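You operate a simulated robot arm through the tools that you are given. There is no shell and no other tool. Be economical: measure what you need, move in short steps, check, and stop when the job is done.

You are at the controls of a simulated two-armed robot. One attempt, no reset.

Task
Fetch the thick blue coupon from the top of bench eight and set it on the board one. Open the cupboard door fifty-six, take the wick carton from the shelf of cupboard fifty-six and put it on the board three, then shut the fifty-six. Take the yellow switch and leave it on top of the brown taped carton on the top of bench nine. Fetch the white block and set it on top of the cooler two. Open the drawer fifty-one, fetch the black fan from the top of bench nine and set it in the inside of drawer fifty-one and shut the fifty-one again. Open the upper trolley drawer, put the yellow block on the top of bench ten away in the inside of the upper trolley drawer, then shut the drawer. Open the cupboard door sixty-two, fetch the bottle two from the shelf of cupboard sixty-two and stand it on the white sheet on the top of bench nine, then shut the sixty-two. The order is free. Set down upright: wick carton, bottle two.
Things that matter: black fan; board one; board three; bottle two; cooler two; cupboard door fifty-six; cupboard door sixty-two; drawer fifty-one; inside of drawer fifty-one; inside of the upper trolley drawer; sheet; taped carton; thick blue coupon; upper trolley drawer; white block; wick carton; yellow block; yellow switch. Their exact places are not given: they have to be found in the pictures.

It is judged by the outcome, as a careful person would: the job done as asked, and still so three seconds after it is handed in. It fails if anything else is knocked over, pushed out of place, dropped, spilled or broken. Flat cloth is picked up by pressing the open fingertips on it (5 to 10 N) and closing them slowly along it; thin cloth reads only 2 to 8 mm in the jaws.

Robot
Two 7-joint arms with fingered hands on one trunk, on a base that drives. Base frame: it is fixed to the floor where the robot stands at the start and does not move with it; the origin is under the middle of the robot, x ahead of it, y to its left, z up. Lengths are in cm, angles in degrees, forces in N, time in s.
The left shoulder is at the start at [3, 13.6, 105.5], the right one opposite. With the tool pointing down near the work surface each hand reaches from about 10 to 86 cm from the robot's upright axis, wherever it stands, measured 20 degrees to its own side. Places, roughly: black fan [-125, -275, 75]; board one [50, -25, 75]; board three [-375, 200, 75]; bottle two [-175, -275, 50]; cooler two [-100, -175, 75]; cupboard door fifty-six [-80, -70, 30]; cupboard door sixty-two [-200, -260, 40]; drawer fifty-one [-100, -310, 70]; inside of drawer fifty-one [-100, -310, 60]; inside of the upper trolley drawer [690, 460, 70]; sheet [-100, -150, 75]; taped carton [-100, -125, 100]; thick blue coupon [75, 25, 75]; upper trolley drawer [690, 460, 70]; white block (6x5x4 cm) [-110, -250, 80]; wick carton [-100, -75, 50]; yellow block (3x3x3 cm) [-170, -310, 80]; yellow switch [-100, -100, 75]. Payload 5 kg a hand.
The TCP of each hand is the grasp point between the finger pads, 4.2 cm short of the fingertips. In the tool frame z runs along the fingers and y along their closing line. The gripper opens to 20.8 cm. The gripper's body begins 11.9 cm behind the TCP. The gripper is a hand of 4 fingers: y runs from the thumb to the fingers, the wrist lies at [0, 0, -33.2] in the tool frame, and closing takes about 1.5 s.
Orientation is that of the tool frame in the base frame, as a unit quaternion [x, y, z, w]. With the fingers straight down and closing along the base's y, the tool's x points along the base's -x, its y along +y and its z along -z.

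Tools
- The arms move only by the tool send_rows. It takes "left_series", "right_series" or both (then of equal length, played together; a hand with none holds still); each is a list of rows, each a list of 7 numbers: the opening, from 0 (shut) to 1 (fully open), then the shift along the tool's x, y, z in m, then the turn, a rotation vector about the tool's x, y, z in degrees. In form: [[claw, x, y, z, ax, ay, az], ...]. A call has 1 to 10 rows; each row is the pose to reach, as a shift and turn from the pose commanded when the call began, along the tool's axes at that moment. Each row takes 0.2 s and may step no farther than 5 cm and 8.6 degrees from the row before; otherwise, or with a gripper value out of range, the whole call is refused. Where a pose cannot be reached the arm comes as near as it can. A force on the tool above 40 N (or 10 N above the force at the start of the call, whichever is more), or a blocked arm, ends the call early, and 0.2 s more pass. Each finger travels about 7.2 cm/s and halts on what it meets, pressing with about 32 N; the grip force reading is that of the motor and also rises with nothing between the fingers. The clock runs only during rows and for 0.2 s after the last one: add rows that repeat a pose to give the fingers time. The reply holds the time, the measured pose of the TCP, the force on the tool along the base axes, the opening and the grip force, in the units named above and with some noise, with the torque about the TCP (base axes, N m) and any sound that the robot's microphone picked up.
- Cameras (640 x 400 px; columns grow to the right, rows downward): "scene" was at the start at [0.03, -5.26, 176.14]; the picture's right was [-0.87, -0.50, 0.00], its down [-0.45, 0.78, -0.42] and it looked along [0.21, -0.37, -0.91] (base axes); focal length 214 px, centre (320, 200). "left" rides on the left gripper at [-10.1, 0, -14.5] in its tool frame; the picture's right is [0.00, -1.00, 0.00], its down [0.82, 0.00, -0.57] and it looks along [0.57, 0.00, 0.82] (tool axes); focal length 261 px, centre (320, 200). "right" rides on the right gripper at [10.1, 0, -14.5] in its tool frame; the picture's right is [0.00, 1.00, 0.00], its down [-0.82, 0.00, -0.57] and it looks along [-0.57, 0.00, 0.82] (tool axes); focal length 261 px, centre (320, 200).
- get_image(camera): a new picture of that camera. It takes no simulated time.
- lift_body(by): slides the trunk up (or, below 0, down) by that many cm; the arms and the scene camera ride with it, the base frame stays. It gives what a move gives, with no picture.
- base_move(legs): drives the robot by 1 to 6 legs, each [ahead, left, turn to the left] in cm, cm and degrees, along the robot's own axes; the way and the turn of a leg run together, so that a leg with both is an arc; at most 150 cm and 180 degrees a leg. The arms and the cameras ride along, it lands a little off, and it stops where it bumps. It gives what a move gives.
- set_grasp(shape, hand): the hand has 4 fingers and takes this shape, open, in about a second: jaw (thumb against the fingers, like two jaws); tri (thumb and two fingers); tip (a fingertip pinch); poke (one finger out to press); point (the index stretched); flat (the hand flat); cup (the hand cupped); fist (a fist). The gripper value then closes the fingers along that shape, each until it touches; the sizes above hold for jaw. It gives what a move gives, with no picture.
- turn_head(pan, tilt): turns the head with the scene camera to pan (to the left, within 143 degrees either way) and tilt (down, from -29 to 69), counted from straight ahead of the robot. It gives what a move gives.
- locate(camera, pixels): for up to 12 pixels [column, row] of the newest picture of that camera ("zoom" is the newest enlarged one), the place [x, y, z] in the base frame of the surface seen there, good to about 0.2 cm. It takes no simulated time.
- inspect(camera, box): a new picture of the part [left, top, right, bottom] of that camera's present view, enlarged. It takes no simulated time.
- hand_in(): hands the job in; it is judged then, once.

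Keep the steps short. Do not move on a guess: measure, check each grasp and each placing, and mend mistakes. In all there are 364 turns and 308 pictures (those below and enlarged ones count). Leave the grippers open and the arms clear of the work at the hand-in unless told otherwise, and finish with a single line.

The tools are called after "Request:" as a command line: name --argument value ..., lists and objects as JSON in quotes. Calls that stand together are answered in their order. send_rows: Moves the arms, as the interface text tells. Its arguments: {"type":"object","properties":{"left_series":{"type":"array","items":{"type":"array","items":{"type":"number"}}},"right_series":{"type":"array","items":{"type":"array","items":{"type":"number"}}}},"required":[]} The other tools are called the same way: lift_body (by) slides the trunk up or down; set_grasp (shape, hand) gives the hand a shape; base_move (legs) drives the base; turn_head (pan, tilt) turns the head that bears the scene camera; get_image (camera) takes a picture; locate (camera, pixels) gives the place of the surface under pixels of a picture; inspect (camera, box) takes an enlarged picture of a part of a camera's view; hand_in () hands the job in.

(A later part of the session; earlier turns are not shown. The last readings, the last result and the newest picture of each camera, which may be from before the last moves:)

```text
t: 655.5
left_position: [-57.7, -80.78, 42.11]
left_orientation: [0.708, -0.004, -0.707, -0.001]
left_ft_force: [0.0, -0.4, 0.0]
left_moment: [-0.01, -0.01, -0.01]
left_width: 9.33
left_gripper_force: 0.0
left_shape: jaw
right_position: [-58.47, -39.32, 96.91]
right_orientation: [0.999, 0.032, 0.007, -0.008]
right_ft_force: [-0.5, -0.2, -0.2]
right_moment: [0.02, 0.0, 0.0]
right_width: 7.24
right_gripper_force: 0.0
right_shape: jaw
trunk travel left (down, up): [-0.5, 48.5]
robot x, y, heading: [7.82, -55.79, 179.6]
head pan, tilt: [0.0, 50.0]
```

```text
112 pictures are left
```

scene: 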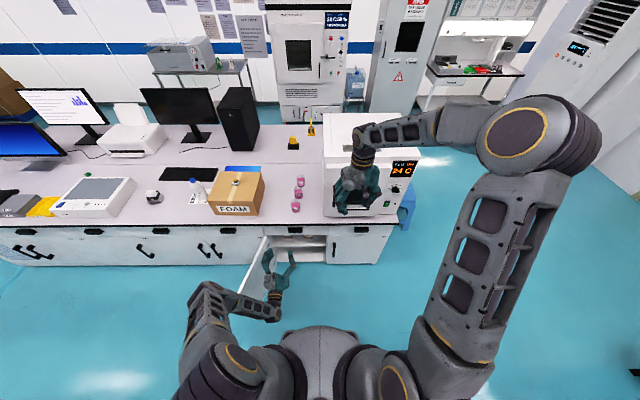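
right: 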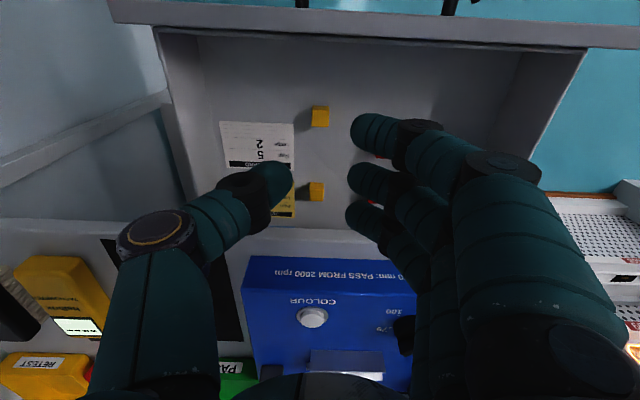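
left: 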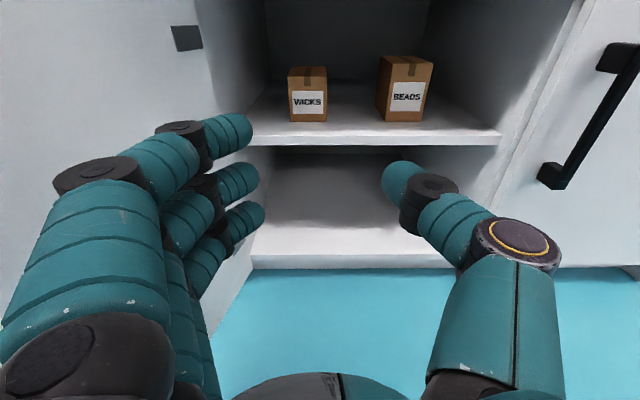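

Drive ahead 22 cm, hand level, then check.

Request:
base_move --legs '[[22, 1.3, 0.3]]'

Request:
get_image --camera "left"

```text
t: 656.8
left_position: [-70.55, -81.67, 42.19]
left_orientation: [0.708, -0.002, -0.706, 0.002]
left_ft_force: [-0.9, 0.2, 0.6]
left_moment: [0.0, -0.01, 0.01]
left_width: 9.3
left_gripper_force: 0.0
left_shape: jaw
right_position: [-70.54, -40.05, 96.8]
right_orientation: [0.999, 0.038, 0.017, -0.011]
right_ft_force: [11.3, 3.7, 4.7]
right_moment: [-0.81, 1.79, 0.54]
right_width: 7.25
right_gripper_force: 0.1
right_shape: jaw
trunk travel left (down, up): [-0.5, 48.5]
robot x, y, heading: [-5.47, -56.61, 179.4]
head pan, tilt: [0.0, 50.0]
stopped in leg 1: the force on the tool passed its limit at 148 N (the readings are from after the stop); the commanded pose is now the measured one
```

```text
111 pictures are left
```

left: 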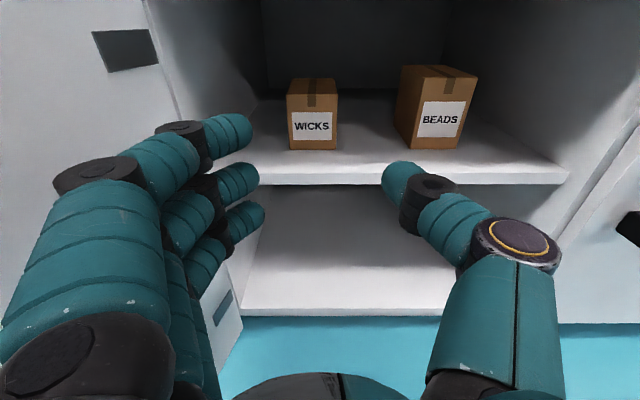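

The right hand touched the oven door. Retract it at once and look.

Request:
send_rows --right_series '[[0.35, 0.04, 0, 0, 0, 0, 0], [0.35, 0.08, 0, 0, 0, 0, 0], [0.35, 0.12, 0, 0, 0, 0, 0], [0.35, 0.16, -0.02, 0, 0, 0, 0], [0.35, 0.2, -0.04, 0, 0, 0, 0], [0.35, 0.24, -0.06, 0, 0, 0, 0], [0.35, 0.28, -0.08, 0, 0, 0, 0]]'

Request:
get_image --camera "scene"

Request:
inspect --camera "scene" --box '[260, 60, 460, 240]'

```text
t: 658.4
left_position: [-70.6, -81.78, 42.14]
left_orientation: [0.708, -0.002, -0.707, 0.0]
left_ft_force: [-0.4, 0.5, -0.7]
left_moment: [-0.01, 0.0, -0.03]
left_width: 9.31
left_gripper_force: 0.1
left_shape: jaw
right_position: [-43.45, -29.94, 97.85]
right_orientation: [0.999, 0.038, 0.016, -0.01]
right_ft_force: [0.0, -0.5, 0.0]
right_moment: [-0.03, 0.07, 0.0]
right_width: 7.26
right_gripper_force: 0.2
right_shape: jaw
trunk travel left (down, up): [-0.5, 48.5]
robot x, y, heading: [-5.16, -56.16, 179.9]
head pan, tilt: [0.0, 50.0]
```

```text
110 pictures are left
```

scene: 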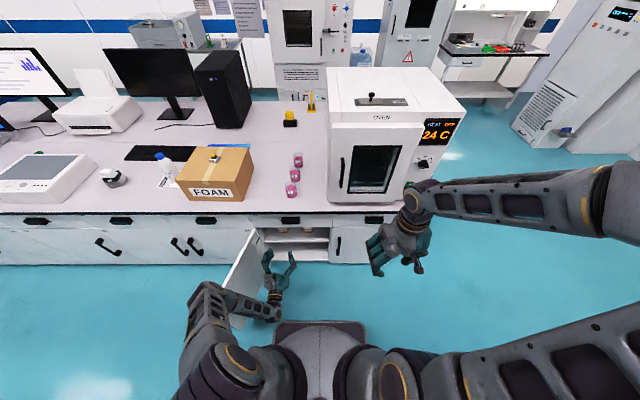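

```text
2.22 times, centred on (360, 150) of scene
```

zoom: 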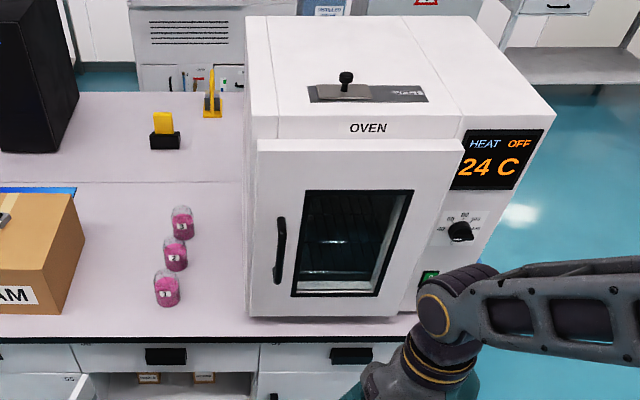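

Request:
locate --camera "zoom" --pixels '[[252, 312], [395, 312], [255, 145], [240, 80], [244, 300], [420, 250], [248, 20]]'

```text
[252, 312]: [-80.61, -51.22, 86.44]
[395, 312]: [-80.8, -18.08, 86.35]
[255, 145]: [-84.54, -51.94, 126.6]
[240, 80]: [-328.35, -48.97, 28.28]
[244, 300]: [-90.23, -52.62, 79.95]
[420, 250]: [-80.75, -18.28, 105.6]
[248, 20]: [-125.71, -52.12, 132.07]
```

Oven unmoved (front plane −80.7, side −52). Continue: base 9 cm ahead.

Request:
base_move --legs '[[9, 0, 0]]'

Request:
get_image --camera "left"

Request:
locate --camera "left" --pixels '[[315, 120], [290, 120], [340, 120], [430, 120]]'

```text
t: 659.5
left_position: [-79.79, -81.66, 42.1]
left_orientation: [0.708, -0.002, -0.706, 0.001]
left_ft_force: [-1.0, -0.7, -1.2]
left_moment: [0.02, 0.06, -0.01]
left_width: 9.32
left_gripper_force: 0.0
left_shape: jaw
right_position: [-52.67, -29.77, 97.74]
right_orientation: [0.999, 0.038, 0.017, -0.011]
right_ft_force: [-0.5, 0.1, -1.1]
right_moment: [0.01, -0.18, -0.02]
right_width: 7.26
right_gripper_force: 0.1
right_shape: jaw
trunk travel left (down, up): [-0.5, 48.5]
robot x, y, heading: [-14.57, -56.16, 179.6]
head pan, tilt: [0.0, 50.0]
```

```text
108 pictures are left
```

left: 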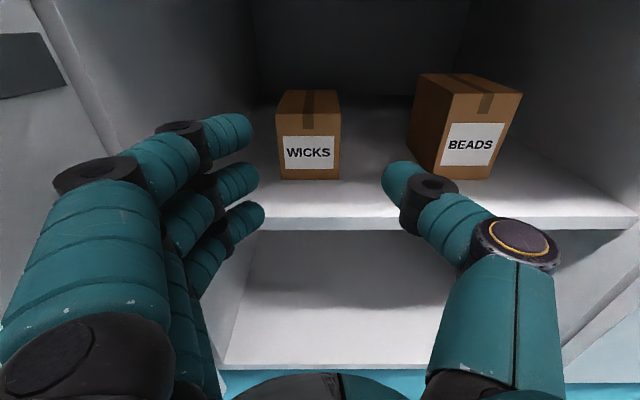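

```text
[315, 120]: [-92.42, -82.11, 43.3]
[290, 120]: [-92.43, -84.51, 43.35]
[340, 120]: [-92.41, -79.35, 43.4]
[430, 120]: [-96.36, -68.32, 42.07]
```

Advance 14.5 cm with 0.6 cm shift.

Request:
send_rows --left_series '[[0.45, 0, 0.003, 0.04, 0, 0, 0], [0.45, 0, 0.006, 0.08, 0, 0, 0], [0.45, 0, 0.006, 0.115, 0, 0, 0], [0.45, 0, 0.006, 0.14, 0, 0, 0], [0.45, 0, 0.006, 0.147, 0, 0, 0]]'

Request:
get_image --camera "left"

```text
t: 660.7
left_position: [-94.5, -82.2, 42.02]
left_orientation: [0.708, -0.003, -0.706, 0.001]
left_ft_force: [-0.8, -0.2, -0.6]
left_moment: [0.02, 0.0, 0.0]
left_width: 9.31
left_gripper_force: 0.1
left_shape: jaw
right_position: [-52.62, -29.82, 97.8]
right_orientation: [0.999, 0.037, 0.017, -0.01]
right_ft_force: [-0.3, -0.3, -0.4]
right_moment: [0.03, 0.02, -0.01]
right_width: 7.24
right_gripper_force: 0.0
right_shape: jaw
trunk travel left (down, up): [-0.5, 48.5]
robot x, y, heading: [-14.81, -56.34, 179.7]
head pan, tilt: [0.0, 50.0]
```

```text
107 pictures are left
```

left: 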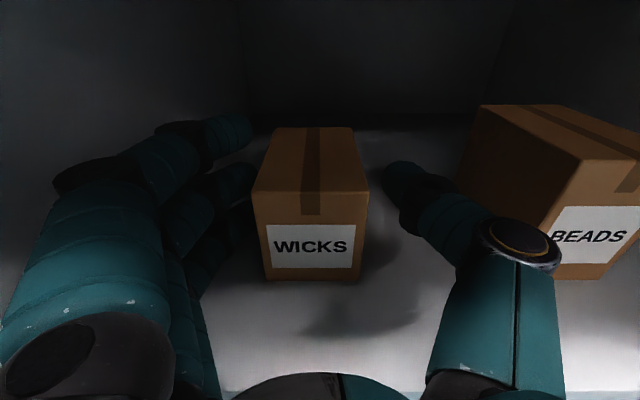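

Positioned. Close and lift 2.5 cm.

Request:
send_rows --left_series '[[0.35, 0, 0, 0, 0, 0, 0], [0.2, 0, 0, 0, 0, 0, 0], [0.1, 0, 0, 0, 0, 0, 0], [0, 0, 0, 0, 0, 0, 0], [0, 0, 0, 0, 0, 0, 0], [0, 0, 0, 0, 0, 0, 0], [0, -0.01, 0, 0, 0, 0, 0], [0, -0.025, 0, 0, 0, 0, 0]]'

Request:
get_image --camera "left"

```text
t: 662.5
left_position: [-94.5, -82.03, 44.67]
left_orientation: [0.709, -0.004, -0.705, 0.0]
left_ft_force: [-0.1, 0.3, -1.4]
left_moment: [-0.02, -0.02, 0.01]
left_width: 4.98
left_gripper_force: 32.5
left_shape: jaw
right_position: [-52.66, -29.75, 97.89]
right_orientation: [0.999, 0.038, 0.016, -0.01]
right_ft_force: [-0.3, 0.0, -0.4]
right_moment: [-0.01, -0.01, -0.01]
right_width: 7.27
right_gripper_force: 0.1
right_shape: jaw
trunk travel left (down, up): [-0.5, 48.5]
robot x, y, heading: [-14.27, -56.44, 179.3]
head pan, tilt: [0.0, 50.0]
```

```text
106 pictures are left
```

left: 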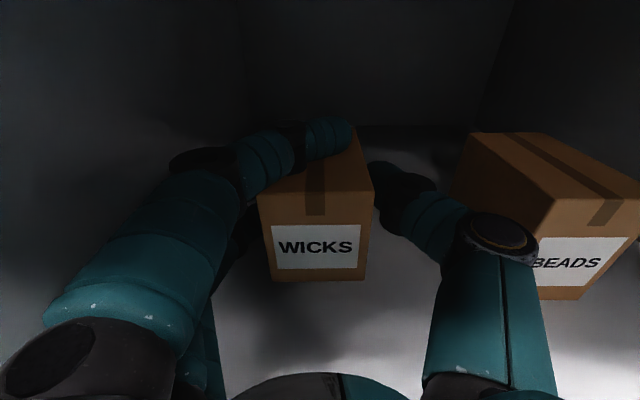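

WICKS carton held. Back out 24 cm, then raise the trunk 31 cm to clear the door.

Request:
base_move --legs '[[-24, 0, 0.4]]'

Request:
lift_body --by 32

Request:
get_image --camera "left"

Request:
get_image --camera "scene"

```text
t: 664.3
left_position: [-70.34, -82.88, 44.68]
left_orientation: [0.708, 0.0, -0.706, 0.004]
left_ft_force: [1.0, -0.3, -1.0]
left_moment: [0.0, -0.03, -0.03]
left_width: 4.98
left_gripper_force: 31.6
left_shape: jaw
right_position: [-29.01, -30.25, 97.83]
right_orientation: [0.999, 0.042, 0.018, -0.01]
right_ft_force: [0.9, -0.2, 1.5]
right_moment: [-0.01, 0.11, 0.04]
right_width: 7.25
right_gripper_force: 0.1
right_shape: jaw
trunk travel left (down, up): [-0.5, 48.5]
robot x, y, heading: [9.57, -56.58, -179.6]
head pan, tilt: [0.0, 50.0]
```

```text
t: 667.5
left_position: [-70.41, -83.03, 76.41]
left_orientation: [0.71, 0.001, -0.704, 0.005]
left_ft_force: [5.5, -2.9, -15.1]
left_moment: [-0.38, -1.06, -0.06]
left_width: 4.98
left_gripper_force: 31.7
left_shape: jaw
right_position: [-29.02, -30.24, 129.88]
right_orientation: [0.999, 0.043, 0.018, -0.01]
right_ft_force: [0.0, -1.0, -0.5]
right_moment: [-0.02, -0.01, -0.01]
right_width: 7.26
right_gripper_force: 0.1
right_shape: jaw
trunk travel left (down, up): [-32.5, 16.5]
robot x, y, heading: [9.2, -56.66, -179.8]
head pan, tilt: [0.0, 50.0]
```

```text
105 pictures are left
```

left: 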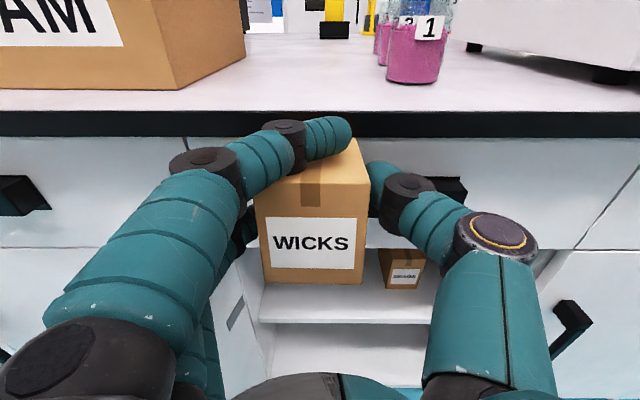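

```text
104 pictures are left
```

scene: 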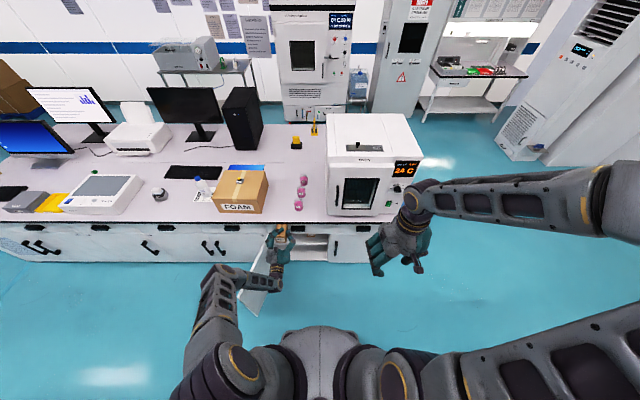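

Some extra downward force: the carton may touch the bench lip. Retract the hand 8 cm.

Request:
send_rows --left_series '[[0, 0.003, 0, -0.01, 0, 0, 0], [0, 0.003, 0, -0.03, 0, 0, 0], [0, 0.003, 0, -0.06, 0, 0, 0], [0, 0.0, 0, -0.08, 0, 0, 0]]'

Request:
get_image --camera "left"

```text
t: 668.5
left_position: [-62.34, -82.78, 76.74]
left_orientation: [0.707, 0.001, -0.707, 0.003]
left_ft_force: [0.2, -0.8, -0.3]
left_moment: [0.01, -0.05, 0.0]
left_width: 4.93
left_gripper_force: 32.3
left_shape: jaw
right_position: [-28.93, -30.27, 129.87]
right_orientation: [0.999, 0.042, 0.017, -0.01]
right_ft_force: [-0.5, -0.1, -0.8]
right_moment: [-0.02, 0.03, 0.01]
right_width: 7.25
right_gripper_force: 0.1
right_shape: jaw
trunk travel left (down, up): [-32.5, 16.5]
robot x, y, heading: [9.18, -56.3, -179.6]
head pan, tilt: [0.0, 50.0]
```

```text
103 pictures are left
```

left: 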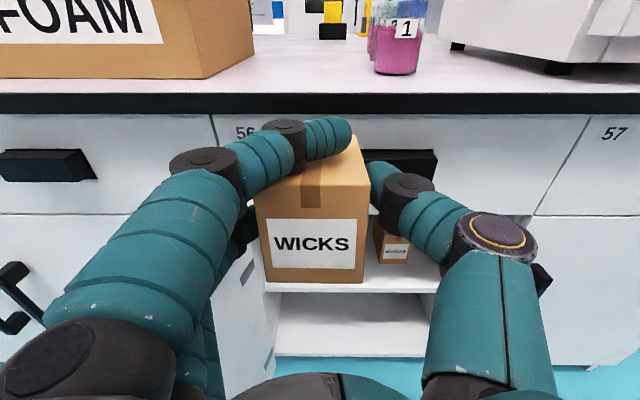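

Clear. Slide left ~82 cm past the door and lower the trunk.

Request:
base_move --legs '[[-2, 82, -0.4]]'

Request:
lift_body --by -32

Request:
turn_head --pan -20 --tilt 50

Request:
get_image --camera "scene"

```text
t: 672.8
left_position: [-60.45, -162.19, 76.61]
left_orientation: [0.708, -0.002, -0.706, 0.001]
left_ft_force: [0.3, 0.5, -1.5]
left_moment: [0.01, 0.0, -0.03]
left_width: 4.9
left_gripper_force: 31.5
left_shape: jaw
right_position: [-26.8, -109.59, 129.78]
right_orientation: [0.999, 0.039, 0.018, -0.011]
right_ft_force: [0.3, -0.4, -0.6]
right_moment: [0.06, 0.0, 0.01]
right_width: 7.28
right_gripper_force: 0.1
right_shape: jaw
trunk travel left (down, up): [-32.5, 16.5]
robot x, y, heading: [11.75, -136.43, 179.9]
head pan, tilt: [0.0, 50.0]
```

```text
t: 675.9
left_position: [-60.56, -162.1, 44.52]
left_orientation: [0.708, -0.001, -0.706, 0.002]
left_ft_force: [-0.8, -0.7, -0.6]
left_moment: [0.0, -0.06, 0.0]
left_width: 4.93
left_gripper_force: 32.3
left_shape: jaw
right_position: [-26.76, -109.66, 97.89]
right_orientation: [0.999, 0.039, 0.018, -0.01]
right_ft_force: [0.3, -0.8, -0.3]
right_moment: [0.02, -0.01, 0.0]
right_width: 7.27
right_gripper_force: 0.1
right_shape: jaw
trunk travel left (down, up): [-0.5, 48.5]
robot x, y, heading: [11.58, -136.33, 180.0]
head pan, tilt: [0.0, 50.0]
```

```text
t: 676.8
left_position: [-60.47, -162.13, 44.58]
left_orientation: [0.708, -0.002, -0.706, 0.002]
left_ft_force: [-0.2, -0.1, -0.8]
left_moment: [0.01, -0.03, -0.01]
left_width: 4.91
left_gripper_force: 32.0
left_shape: jaw
right_position: [-26.68, -109.71, 97.86]
right_orientation: [0.999, 0.04, 0.018, -0.01]
right_ft_force: [-0.9, -0.4, -0.1]
right_moment: [0.03, 0.03, -0.01]
right_width: 7.26
right_gripper_force: 0.0
right_shape: jaw
trunk travel left (down, up): [-0.5, 48.5]
robot x, y, heading: [11.22, -136.05, 180.0]
head pan, tilt: [-20.0, 50.0]
```

```text
102 pictures are left
```

scene: 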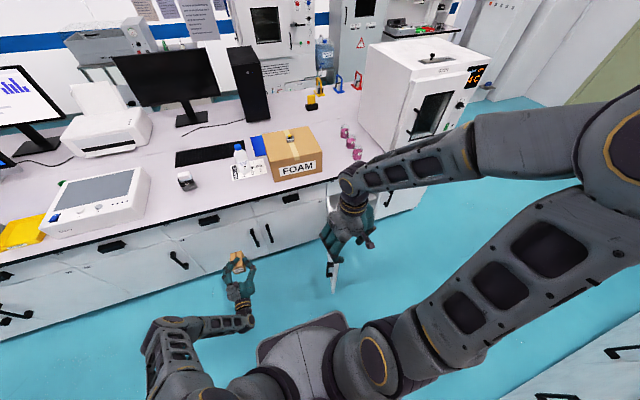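

Move the right hand outward to (−40,−123), closed, then lower it outside the door.

Request:
send_rows --right_series '[[0.2, -0.033, 0.033, 0, 0, 0, 0], [0.1, -0.066, 0.066, 0, 0, 0, 0], [0, -0.1, 0.1, 0, 0, 0, 0], [0, -0.13, 0.13, 0.01, 0, 0, 0], [0, -0.13, 0.13, 0.055, 0, 0, 0], [0, -0.13, 0.13, 0.1, 0, 0, 0]]'

Request:
get_image --camera "right"

Request:
locate --camera "right" --pixels '[[150, 250], [250, 300], [100, 200], [200, 330], [120, 330]]'

```text
t: 678.2
left_position: [-60.43, -162.13, 44.51]
left_orientation: [0.709, -0.003, -0.706, 0.002]
left_ft_force: [0.1, -0.1, -0.9]
left_moment: [-0.03, -0.04, 0.01]
left_width: 4.93
left_gripper_force: 32.3
left_shape: jaw
right_position: [-38.41, -123.36, 86.92]
right_orientation: [0.999, 0.041, 0.016, -0.01]
right_ft_force: [-0.5, -0.4, 1.2]
right_moment: [0.0, -0.16, -0.01]
right_width: 0.01
right_gripper_force: 32.4
right_shape: jaw
trunk travel left (down, up): [-0.5, 48.5]
robot x, y, heading: [11.13, -136.34, 179.8]
head pan, tilt: [-20.0, 50.0]
```

```text
101 pictures are left
```

right: 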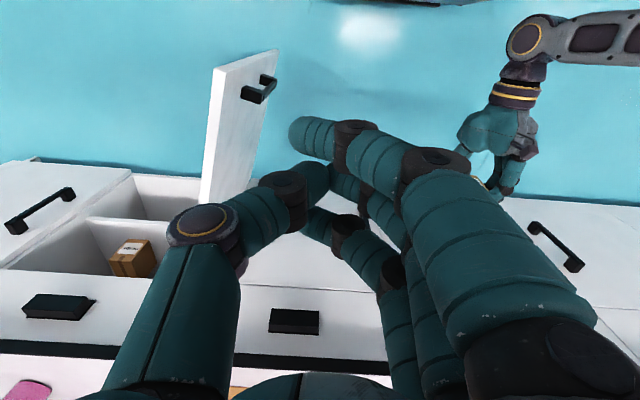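

```text
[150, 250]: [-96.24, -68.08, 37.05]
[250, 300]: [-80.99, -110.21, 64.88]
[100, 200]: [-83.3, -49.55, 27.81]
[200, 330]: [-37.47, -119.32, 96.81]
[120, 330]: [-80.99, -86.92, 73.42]
```

Request:
locate --camera "right" --pixels '[[218, 75], [272, 60], [225, 160], [262, 95], [235, 190]]'

```text
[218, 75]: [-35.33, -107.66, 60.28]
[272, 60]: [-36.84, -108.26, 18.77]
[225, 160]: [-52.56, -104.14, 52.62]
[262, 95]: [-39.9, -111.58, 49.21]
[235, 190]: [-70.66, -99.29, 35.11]
```

Door tip (−35,−108), handle to y −111.6. Lower 31 cm.

Request:
send_rows --right_series '[[0, 0, 0, 0.045, 0, 0, 0], [0, 0, 0, 0.09, 0, 0, 0], [0, 0, 0, 0.135, 0, 0, 0], [0, 0, 0, 0.18, 0, 0, 0], [0, 0, 0, 0.225, 0, 0, 0], [0, 0, 0, 0.27, 0, 0, 0], [0, 0, 0, 0.31, 0, 0, 0]]'

Request:
base_move --legs '[[3, -20, 0], [3, -20, 0]]'

Request:
get_image --camera "scene"

Request:
get_image --camera "right"

```text
t: 679.8
left_position: [-60.52, -162.03, 44.45]
left_orientation: [0.708, -0.002, -0.706, 0.001]
left_ft_force: [0.0, 0.1, -1.6]
left_moment: [0.0, -0.04, -0.01]
left_width: 4.92
left_gripper_force: 32.2
left_shape: jaw
right_position: [-37.37, -122.84, 56.08]
right_orientation: [0.999, 0.039, 0.017, -0.011]
right_ft_force: [-0.4, 0.1, 1.1]
right_moment: [0.02, -0.1, 0.0]
right_width: 0.0
right_gripper_force: 31.7
right_shape: jaw
trunk travel left (down, up): [-0.5, 48.5]
robot x, y, heading: [11.4, -136.34, 179.7]
head pan, tilt: [-20.0, 50.0]
```

```text
t: 682.6
left_position: [-66.47, -121.6, 44.56]
left_orientation: [0.708, -0.002, -0.706, 0.001]
left_ft_force: [-0.2, 1.2, -0.1]
left_moment: [-0.01, -0.07, 0.06]
left_width: 4.93
left_gripper_force: 32.6
left_shape: jaw
right_position: [-43.06, -82.42, 56.13]
right_orientation: [0.999, 0.037, 0.019, -0.011]
right_ft_force: [-1.3, 0.3, 0.4]
right_moment: [-0.08, -0.04, 0.0]
right_width: 0.0
right_gripper_force: 31.8
right_shape: jaw
trunk travel left (down, up): [-0.5, 48.5]
robot x, y, heading: [5.63, -95.86, 179.7]
head pan, tilt: [-20.0, 50.0]
```

```text
100 pictures are left
```

scene: 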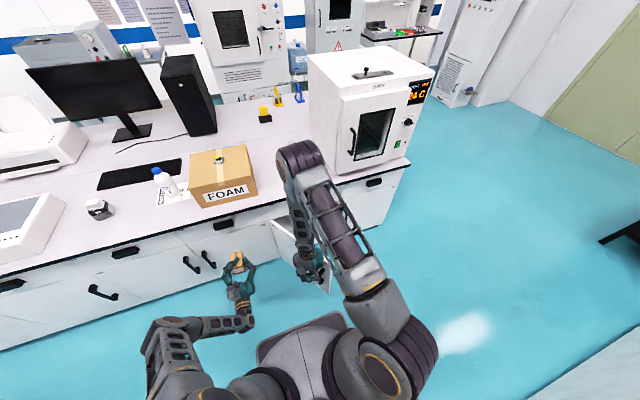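

```text
99 pictures are left
```

right: 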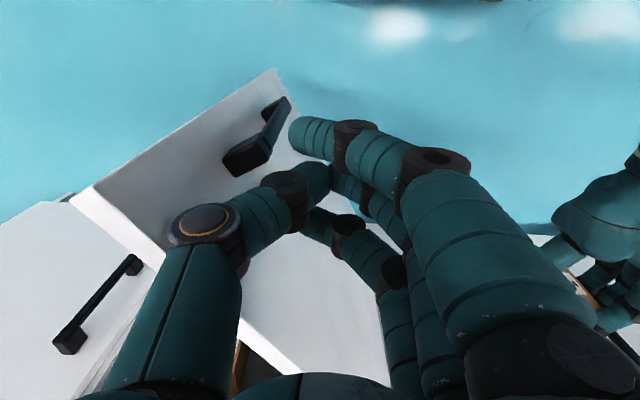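

Door at ~60°. The left hand must not go further forward, so continue with the right arm along the arc.

Request:
send_rows --right_series '[[0, -0.018, -0.035, 0, 0, 0, 0], [0, -0.036, -0.07, 0, 0, 0, 0], [0, -0.054, -0.106, 0, 0, 0, 0], [0, -0.077, -0.132, 0, 0, 0, 0], [0, -0.1, -0.159, 0, 0, 0, 0], [0, -0.123, -0.185, 0, 0, 0, 0], [0, -0.152, -0.205, 0, 0, 0, 0], [0, -0.181, -0.225, 0, 0, 0, 0], [0, -0.21, -0.244, 0, 0, 0, 0]]'

Request:
get_image --camera "right"

```text
t: 684.6
left_position: [-66.4, -121.67, 44.59]
left_orientation: [0.708, -0.002, -0.706, 0.001]
left_ft_force: [-0.3, 0.8, 0.1]
left_moment: [-0.04, -0.01, 0.02]
left_width: 4.94
left_gripper_force: 31.8
left_shape: jaw
right_position: [-65.69, -59.76, 55.88]
right_orientation: [0.999, 0.037, 0.018, -0.011]
right_ft_force: [0.1, -1.0, -0.6]
right_moment: [0.06, 0.07, -0.02]
right_width: 0.0
right_gripper_force: 31.7
right_shape: jaw
trunk travel left (down, up): [-0.5, 48.5]
robot x, y, heading: [5.48, -96.25, 179.7]
head pan, tilt: [-20.0, 50.0]
```

```text
98 pictures are left
```

right: 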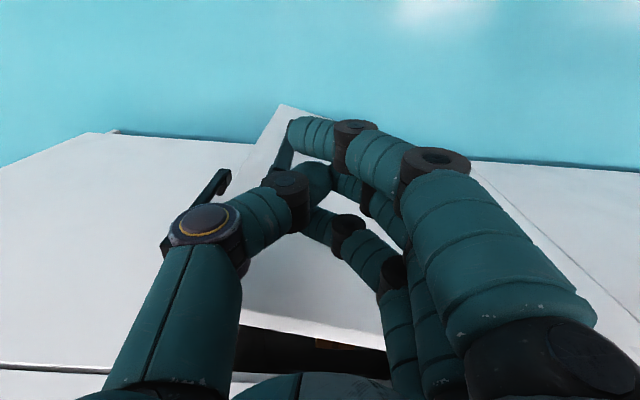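

Request:
send_rows --right_series '[[0, -0.02, -0.01, 0, 0, 0, 0], [0, -0.04, -0.018, 0, 0, 0, 0], [0, -0.055, -0.024, 0, 0, 0, 0], [0, -0.07, -0.028, 0, 0, 0, 0], [0, -0.08, -0.03, 0, 0, 0, 0], [0, -0.09, -0.03, 0, 0, 0, 0]]'

Request:
get_image --camera "right"

Request:
locate --camera "right" --pixels '[[270, 150], [300, 310], [265, 250], [220, 170], [480, 250], [340, 320]]'

```text
t: 685.8
left_position: [-66.28, -121.68, 44.6]
left_orientation: [0.708, -0.004, -0.707, -0.001]
left_ft_force: [-0.3, 0.2, 0.1]
left_moment: [0.0, -0.03, 0.02]
left_width: 4.91
left_gripper_force: 31.8
left_shape: jaw
right_position: [-73.19, -57.37, 55.71]
right_orientation: [0.999, 0.037, 0.023, -0.01]
right_ft_force: [24.6, -4.8, 11.6]
right_moment: [1.03, 6.64, 0.34]
right_width: 0.0
right_gripper_force: 32.4
right_shape: jaw
trunk travel left (down, up): [-0.5, 48.5]
robot x, y, heading: [5.9, -95.94, 179.5]
head pan, tilt: [-20.0, 50.0]
stopped in row 6 (right hand): the force on the tool passed its limit at 65 N (the readings are from after the stop); the commanded pose is now the measured one
```

```text
97 pictures are left
```

right: 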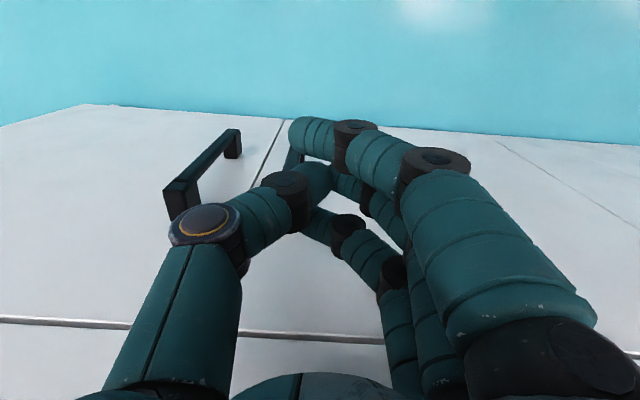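

```text
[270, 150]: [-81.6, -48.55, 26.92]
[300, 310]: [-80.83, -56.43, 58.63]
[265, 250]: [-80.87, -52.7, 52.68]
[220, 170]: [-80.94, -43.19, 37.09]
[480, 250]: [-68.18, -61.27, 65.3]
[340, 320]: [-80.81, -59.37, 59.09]
```

Door 56 is shut (face −80.85). Back the right hand off and raise it.

Request:
send_rows --right_series '[[0, 0.04, 0, 0, 0, 0, 0], [0, 0.08, 0, 0, 0, 0, 0], [0, 0.12, 0, -0.02, 0, 0, 0], [0, 0.14, 0, -0.065, 0, 0, 0], [0.1, 0.15, 0, -0.11, 0, 0, 0], [0.2, 0.16, 0, -0.155, 0, 0, 0], [0.35, 0.17, 0, -0.2, 0, 0, 0], [0.35, 0.18, 0, -0.245, 0, 0, 0], [0.35, 0.19, 0.02, -0.285, 0, 0, 0], [0.35, 0.2, 0.04, -0.325, 0, 0, 0]]'

Request:
inspect --camera "scene" --box '[180, 130, 420, 300]'

```text
t: 688.0
left_position: [-66.45, -121.69, 44.64]
left_orientation: [0.708, -0.003, -0.706, 0.0]
left_ft_force: [0.5, -0.9, -1.3]
left_moment: [0.01, -0.01, -0.05]
left_width: 4.93
left_gripper_force: 32.2
left_shape: jaw
right_position: [-54.65, -60.52, 88.75]
right_orientation: [0.999, 0.037, 0.023, -0.01]
right_ft_force: [0.3, 0.3, 0.9]
right_moment: [0.05, 0.05, 0.01]
right_width: 7.24
right_gripper_force: 0.0
right_shape: jaw
trunk travel left (down, up): [-0.5, 48.5]
robot x, y, heading: [5.64, -95.82, 179.5]
head pan, tilt: [-20.0, 50.0]
```

```text
2.35 times, centred on (300, 215) of scene
```

zoom: 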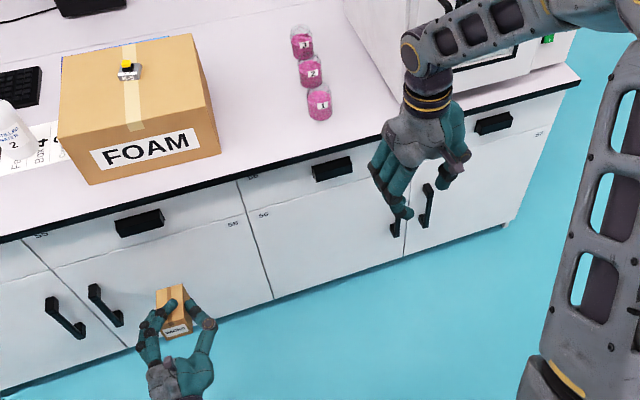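

Door 56 shut, everything in place. Raise the trunk for carrying, back off slightly and slide north out of the aisle.

Request:
lift_body --by 44

Request:
base_move --legs '[[-4, 0, 0.5], [0, -150, 0], [0, -50, 0]]'

Request:
turn_head --pan 0 --tilt 35

Request:
get_image --camera "scene"

```text
refused: 44 is not a number from -40 to 40
```

```text
t: 698.5
left_position: [-59.0, 81.65, 44.52]
left_orientation: [0.708, -0.015, -0.706, -0.011]
left_ft_force: [-0.5, -0.3, -0.8]
left_moment: [0.0, -0.03, 0.0]
left_width: 4.93
left_gripper_force: 32.2
left_shape: jaw
right_position: [-45.25, 142.29, 88.67]
right_orientation: [0.999, 0.021, 0.024, -0.009]
right_ft_force: [-0.5, 0.7, -0.3]
right_moment: [-0.07, -0.01, 0.0]
right_width: 7.25
right_gripper_force: 0.1
right_shape: jaw
trunk travel left (down, up): [-0.5, 48.5]
robot x, y, heading: [13.8, 104.58, 177.7]
head pan, tilt: [-20.0, 50.0]
```

```text
t: 699.4
left_position: [-58.94, 81.66, 44.59]
left_orientation: [0.708, -0.016, -0.706, -0.012]
left_ft_force: [-0.6, 0.0, -2.0]
left_moment: [0.0, -0.04, 0.02]
left_width: 4.94
left_gripper_force: 32.0
left_shape: jaw
right_position: [-45.31, 142.42, 88.66]
right_orientation: [0.999, 0.022, 0.023, -0.01]
right_ft_force: [-0.8, 0.6, -0.9]
right_moment: [0.01, 0.0, 0.01]
right_width: 7.26
right_gripper_force: 0.1
right_shape: jaw
trunk travel left (down, up): [-0.5, 48.5]
robot x, y, heading: [13.95, 104.86, 177.7]
head pan, tilt: [0.0, 35.0]
```

```text
95 pictures are left
```

scene: 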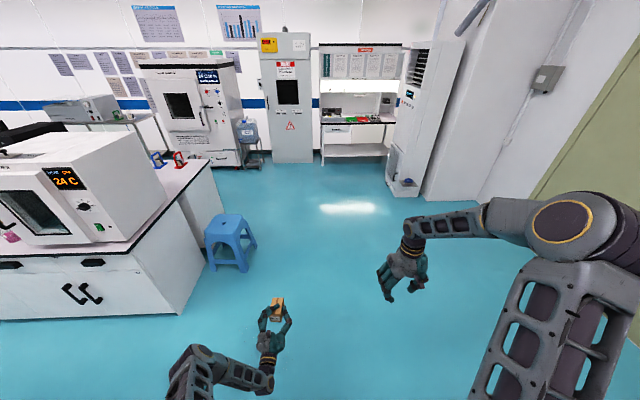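

Request:
inspect --camera "scene" --box '[300, 40, 440, 170]'

Request:
locate --camera "zoom" --pixels '[[160, 345], [250, 345], [350, 345], [280, 355], [95, 380], [400, 390], [140, 395], [470, 350], [420, 340]]'

```text
3.08 times, centred on (370, 105) of scene
```

zoom: 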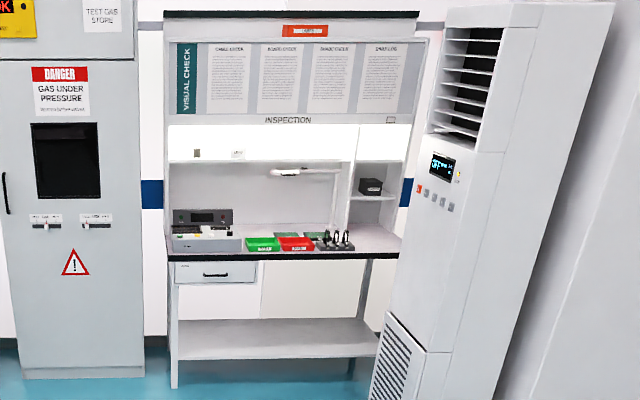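

```text
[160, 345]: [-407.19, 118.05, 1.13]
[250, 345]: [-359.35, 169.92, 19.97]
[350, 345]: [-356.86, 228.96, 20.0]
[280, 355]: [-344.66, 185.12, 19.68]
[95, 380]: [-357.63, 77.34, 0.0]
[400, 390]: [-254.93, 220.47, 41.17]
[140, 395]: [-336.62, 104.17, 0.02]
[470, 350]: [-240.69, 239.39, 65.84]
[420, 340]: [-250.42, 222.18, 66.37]
```

Lift the trunk 40 cm and approach the inspection desk to x≈−200, y≈145.

Request:
lift_body --by 40

Request:
base_move --legs '[[0, 0, 2.3], [0, -38, 0], [150, 0, 0], [62, 0, 0]]'

Request:
get_image --camera "scene"

Request:
inspect --camera "scene" --box '[260, 100, 440, 230]'

```text
t: 703.2
left_position: [-58.94, 81.73, 84.61]
left_orientation: [0.708, -0.014, -0.706, -0.012]
left_ft_force: [-0.8, 0.0, -1.4]
left_moment: [0.01, -0.06, 0.0]
left_width: 4.91
left_gripper_force: 32.1
left_shape: jaw
right_position: [-45.22, 142.37, 128.57]
right_orientation: [0.999, 0.021, 0.023, -0.01]
right_ft_force: [0.4, -0.4, 0.0]
right_moment: [0.0, 0.04, -0.01]
right_width: 7.24
right_gripper_force: 0.1
right_shape: jaw
trunk travel left (down, up): [-40.5, 8.5]
robot x, y, heading: [13.68, 105.17, 177.7]
head pan, tilt: [0.0, 35.0]
```

```text
t: 716.1
left_position: [-270.71, 113.83, 84.58]
left_orientation: [0.709, 0.004, -0.705, 0.008]
left_ft_force: [-0.7, -0.5, -1.2]
left_moment: [-0.03, -0.08, 0.0]
left_width: 4.9
left_gripper_force: 32.1
left_shape: jaw
right_position: [-260.32, 175.01, 128.68]
right_orientation: [0.999, 0.048, 0.023, -0.01]
right_ft_force: [-1.3, 0.1, -0.6]
right_moment: [-0.01, -0.04, 0.02]
right_width: 7.25
right_gripper_force: 0.1
right_shape: jaw
trunk travel left (down, up): [-40.5, 8.5]
robot x, y, heading: [-199.3, 140.79, -179.3]
head pan, tilt: [0.0, 35.0]
```

```text
93 pictures are left
```

scene: 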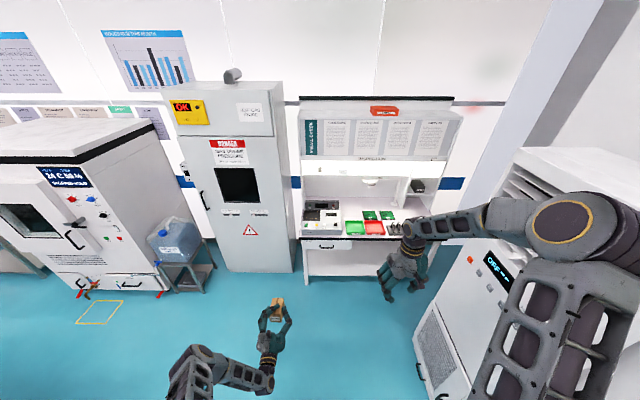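

```text
3.08 times, centred on (350, 165) of scene
```

zoom: 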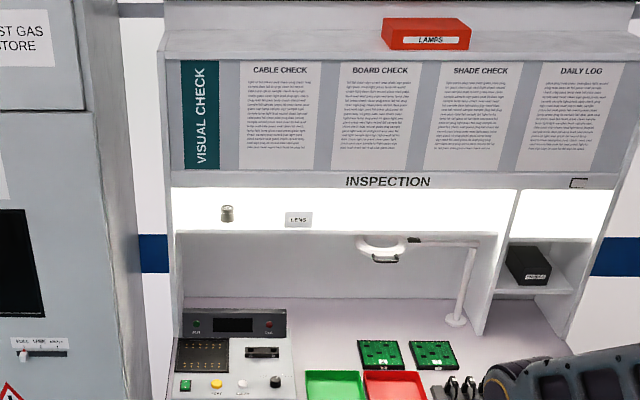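

Request:
inspect --camera "scene" --box '[340, 200, 420, 250]'

Request:
locate --camera "zoom" --pixels '[[250, 110], [340, 130], [180, 90], [200, 210], [80, 200], [420, 90], [180, 275], [300, 60], [390, 20], [280, 30]]'

```text
8.00 times, centred on (380, 225) of scene
```

zoom: 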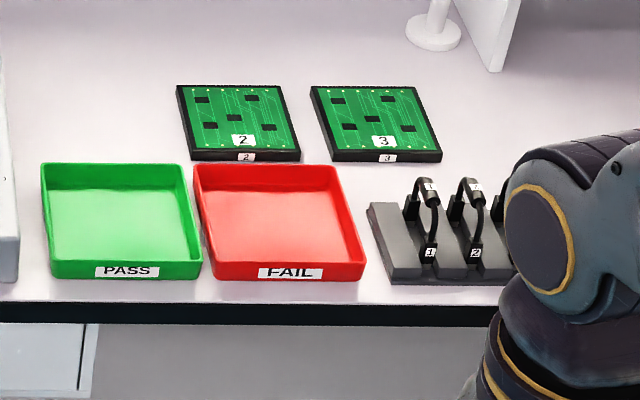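

```text
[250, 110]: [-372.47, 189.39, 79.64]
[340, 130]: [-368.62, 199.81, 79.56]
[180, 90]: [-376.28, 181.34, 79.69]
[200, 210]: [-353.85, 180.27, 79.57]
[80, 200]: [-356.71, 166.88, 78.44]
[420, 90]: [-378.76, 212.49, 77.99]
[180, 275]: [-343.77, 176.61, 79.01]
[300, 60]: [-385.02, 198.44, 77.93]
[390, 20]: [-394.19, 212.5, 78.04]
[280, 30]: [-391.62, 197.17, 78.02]
```

Request:
locate --camera "zoom" --pixels '[[312, 88], [412, 88], [441, 154], [332, 160], [200, 168], [335, 167], [362, 262], [430, 185], [470, 182], [380, 215], [500, 270], [375, 120]]'

Request:
inspect --camera "scene" --box '[300, 150, 440, 250]'

Request:
locate --camera "zoom" --pixels '[[280, 110], [355, 115], [215, 90], [390, 105], [440, 110], [250, 70]]'

```text
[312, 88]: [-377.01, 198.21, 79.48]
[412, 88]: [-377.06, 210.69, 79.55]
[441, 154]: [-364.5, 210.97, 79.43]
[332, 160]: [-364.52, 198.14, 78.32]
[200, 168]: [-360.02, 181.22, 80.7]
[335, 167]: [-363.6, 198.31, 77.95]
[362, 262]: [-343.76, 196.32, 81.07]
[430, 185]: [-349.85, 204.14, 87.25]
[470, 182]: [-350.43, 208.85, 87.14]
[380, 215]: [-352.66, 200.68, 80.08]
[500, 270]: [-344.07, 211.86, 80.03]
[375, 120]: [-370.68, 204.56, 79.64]
```

```text
4.00 times, centred on (370, 200) of scene
```

zoom: 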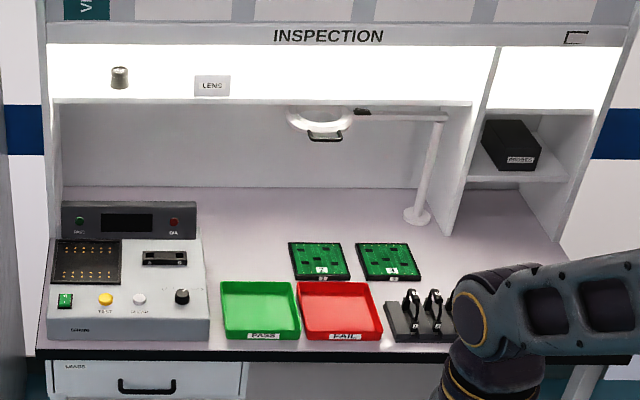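

```text
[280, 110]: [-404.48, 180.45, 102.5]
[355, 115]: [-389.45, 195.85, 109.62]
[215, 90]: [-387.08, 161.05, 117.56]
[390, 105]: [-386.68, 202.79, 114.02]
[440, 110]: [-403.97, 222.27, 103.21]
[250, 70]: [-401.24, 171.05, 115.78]
```

Board three: centre (−370.8,204.5), top z 79.6. A cable stand (z 87) sits right in front of it, so I'll approach obliquely with the robot at heading 120°. First move to (−240,121) and turn.

Request:
base_move --legs '[[41, 20, -0.7], [0, 0, -60]]'

Request:
turn_head --pan 15 --tilt 45

Request:
get_image --camera "scene"

```text
t: 721.5
left_position: [-298.9, 169.1, 84.62]
left_orientation: [0.613, -0.354, -0.613, -0.349]
left_ft_force: [0.3, 0.6, -1.5]
left_moment: [-0.02, -0.04, 0.01]
left_width: 4.92
left_gripper_force: 31.5
left_shape: jaw
right_position: [-240.27, 190.23, 128.66]
right_orientation: [0.886, -0.463, 0.025, 0.003]
right_ft_force: [0.6, -0.2, 0.7]
right_moment: [-0.03, 0.03, 0.0]
right_width: 7.23
right_gripper_force: 0.0
right_shape: jaw
trunk travel left (down, up): [-40.5, 8.5]
robot x, y, heading: [-240.42, 120.39, 120.2]
head pan, tilt: [0.0, 35.0]
```

```text
t: 722.3
left_position: [-299.02, 169.14, 84.57]
left_orientation: [0.613, -0.353, -0.613, -0.35]
left_ft_force: [0.4, 0.6, -1.5]
left_moment: [-0.01, -0.01, -0.02]
left_width: 4.89
left_gripper_force: 32.2
left_shape: jaw
right_position: [-240.44, 190.28, 128.65]
right_orientation: [0.886, -0.462, 0.026, 0.002]
right_ft_force: [0.2, 0.0, -0.9]
right_moment: [0.01, -0.02, -0.02]
right_width: 7.23
right_gripper_force: 0.1
right_shape: jaw
trunk travel left (down, up): [-40.5, 8.5]
robot x, y, heading: [-240.22, 119.93, 120.3]
head pan, tilt: [15.0, 45.0]
```

```text
89 pictures are left
```

scene: 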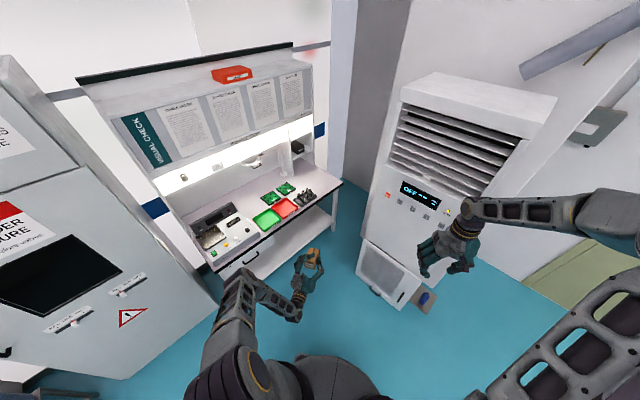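

Request:
locate --camera "scene" --pixels '[[205, 290], [120, 375], [150, 240], [230, 275], [300, 225], [400, 300], [440, 240], [330, 205], [240, 300], [212, 268]]'

```text
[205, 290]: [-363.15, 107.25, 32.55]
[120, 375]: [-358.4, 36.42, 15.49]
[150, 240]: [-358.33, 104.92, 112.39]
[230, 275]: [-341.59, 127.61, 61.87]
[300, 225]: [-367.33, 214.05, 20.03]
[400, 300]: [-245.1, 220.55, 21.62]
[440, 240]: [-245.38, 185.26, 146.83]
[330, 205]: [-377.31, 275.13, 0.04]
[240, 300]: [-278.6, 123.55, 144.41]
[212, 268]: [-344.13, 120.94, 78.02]
```

Clear so far. Lift 4 cm and move diagonally to (−295.6,128.4), keeping heading 120°.

Request:
lift_body --by 4.5

Request:
base_move --legs '[[35, 43.8, 0]]'

Request:
get_image --camera "scene"

Request:
get_image --camera "left"

```text
t: 723.2
left_position: [-298.9, 169.14, 88.92]
left_orientation: [0.614, -0.354, -0.613, -0.349]
left_ft_force: [-0.3, 0.5, -1.6]
left_moment: [0.01, -0.02, 0.03]
left_width: 4.88
left_gripper_force: 31.7
left_shape: jaw
right_position: [-240.37, 190.13, 133.03]
right_orientation: [0.886, -0.462, 0.024, 0.003]
right_ft_force: [0.4, 0.3, -0.8]
right_moment: [-0.02, 0.0, 0.0]
right_width: 7.26
right_gripper_force: 0.1
right_shape: jaw
trunk travel left (down, up): [-45.0, 4.0]
robot x, y, heading: [-240.31, 119.8, 120.5]
head pan, tilt: [15.0, 45.0]
```

```text
t: 726.4
left_position: [-354.5, 176.86, 89.07]
left_orientation: [-0.614, 0.352, 0.615, 0.347]
left_ft_force: [-0.5, -1.6, 14.8]
left_moment: [-3.09, -1.82, -0.17]
left_width: 4.92
left_gripper_force: 32.1
left_shape: jaw
right_position: [-296.21, 198.38, 133.18]
right_orientation: [0.888, -0.459, 0.024, 0.002]
right_ft_force: [-0.8, 0.1, 0.3]
right_moment: [0.0, -0.05, -0.01]
right_width: 7.26
right_gripper_force: 0.0
right_shape: jaw
trunk travel left (down, up): [-45.0, 4.0]
robot x, y, heading: [-295.14, 128.68, 120.6]
head pan, tilt: [15.0, 45.0]
```

```text
88 pictures are left
```

scene: 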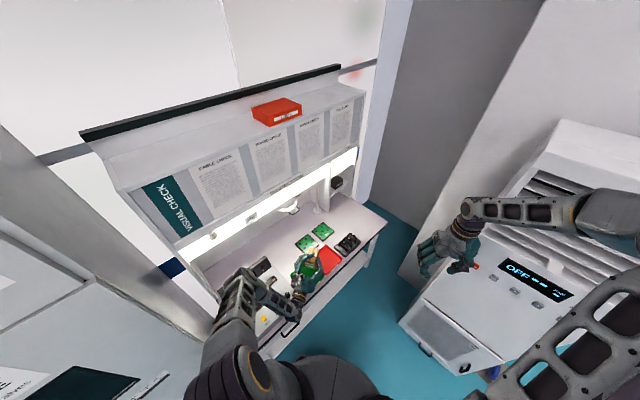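

```text
87 pictures are left
```

left: 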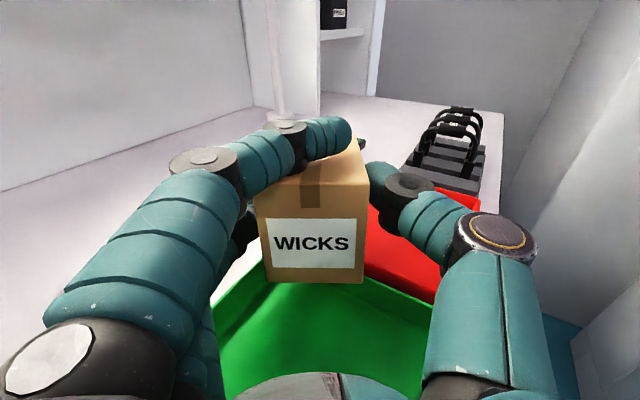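

The left wrist seems to press on something below (15 N up). Raise the hand at once by 6 cm with the arm.

Request:
send_rows --left_series '[[0, -0.02, 0, 0, 0, 0, 0], [0, -0.04, 0, 0, 0, 0, 0], [0, -0.06, 0, 0, 0, 0, 0]]'

Request:
inspect --camera "scene" --box '[200, 200, 400, 350]'

```text
t: 727.2
left_position: [-354.32, 177.01, 95.03]
left_orientation: [0.615, -0.352, -0.615, -0.347]
left_ft_force: [0.6, -0.9, -1.5]
left_moment: [0.01, -0.02, -0.02]
left_width: 4.89
left_gripper_force: 31.8
left_shape: jaw
right_position: [-296.23, 198.49, 133.14]
right_orientation: [0.888, -0.459, 0.025, 0.003]
right_ft_force: [0.1, -0.1, -0.8]
right_moment: [0.01, 0.02, -0.01]
right_width: 7.25
right_gripper_force: 0.0
right_shape: jaw
trunk travel left (down, up): [-45.0, 4.0]
robot x, y, heading: [-295.15, 128.54, 120.5]
head pan, tilt: [15.0, 45.0]
```

```text
2.67 times, centred on (300, 275) of scene
```

zoom: 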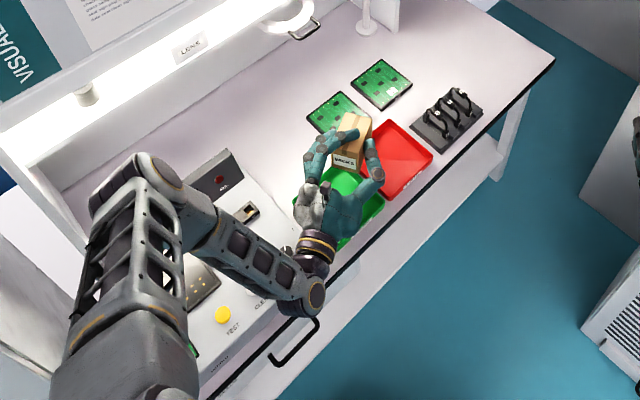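

Free again. Now go ahead 18 cm at this height.

Request:
base_move --legs '[[18, 0, -0.5]]'

Request:
get_image --camera "left"

Request:
inspect --camera "scene" --box '[200, 180, 400, 330]'

```text
t: 728.7
left_position: [-363.24, 193.29, 94.95]
left_orientation: [-0.614, 0.354, 0.614, 0.349]
left_ft_force: [0.0, 0.4, -0.8]
left_moment: [0.02, 0.02, 0.0]
left_width: 4.91
left_gripper_force: 32.1
left_shape: jaw
right_position: [-304.67, 214.28, 132.98]
right_orientation: [0.885, -0.464, 0.025, 0.003]
right_ft_force: [1.1, 0.6, 0.1]
right_moment: [-0.1, -0.05, 0.0]
right_width: 7.25
right_gripper_force: 0.0
right_shape: jaw
trunk travel left (down, up): [-45.0, 4.0]
robot x, y, heading: [-304.55, 143.89, 120.1]
head pan, tilt: [15.0, 45.0]
```

```text
85 pictures are left
```

left: 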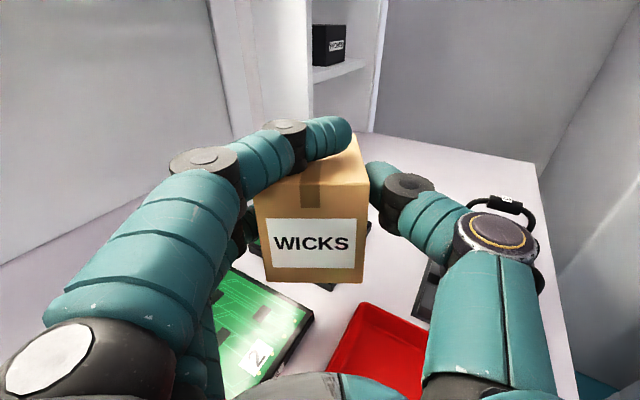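

```text
2.67 times, centred on (300, 255) of scene
```

zoom: 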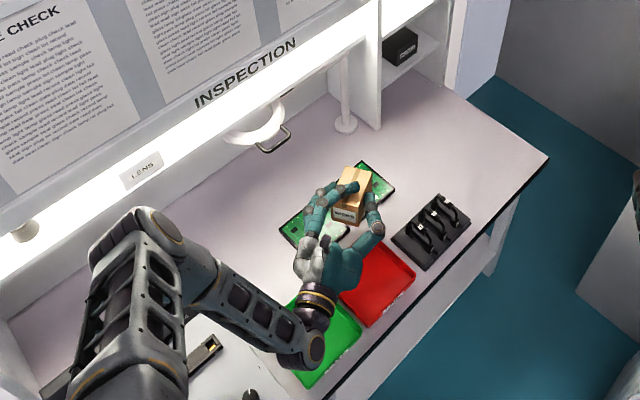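

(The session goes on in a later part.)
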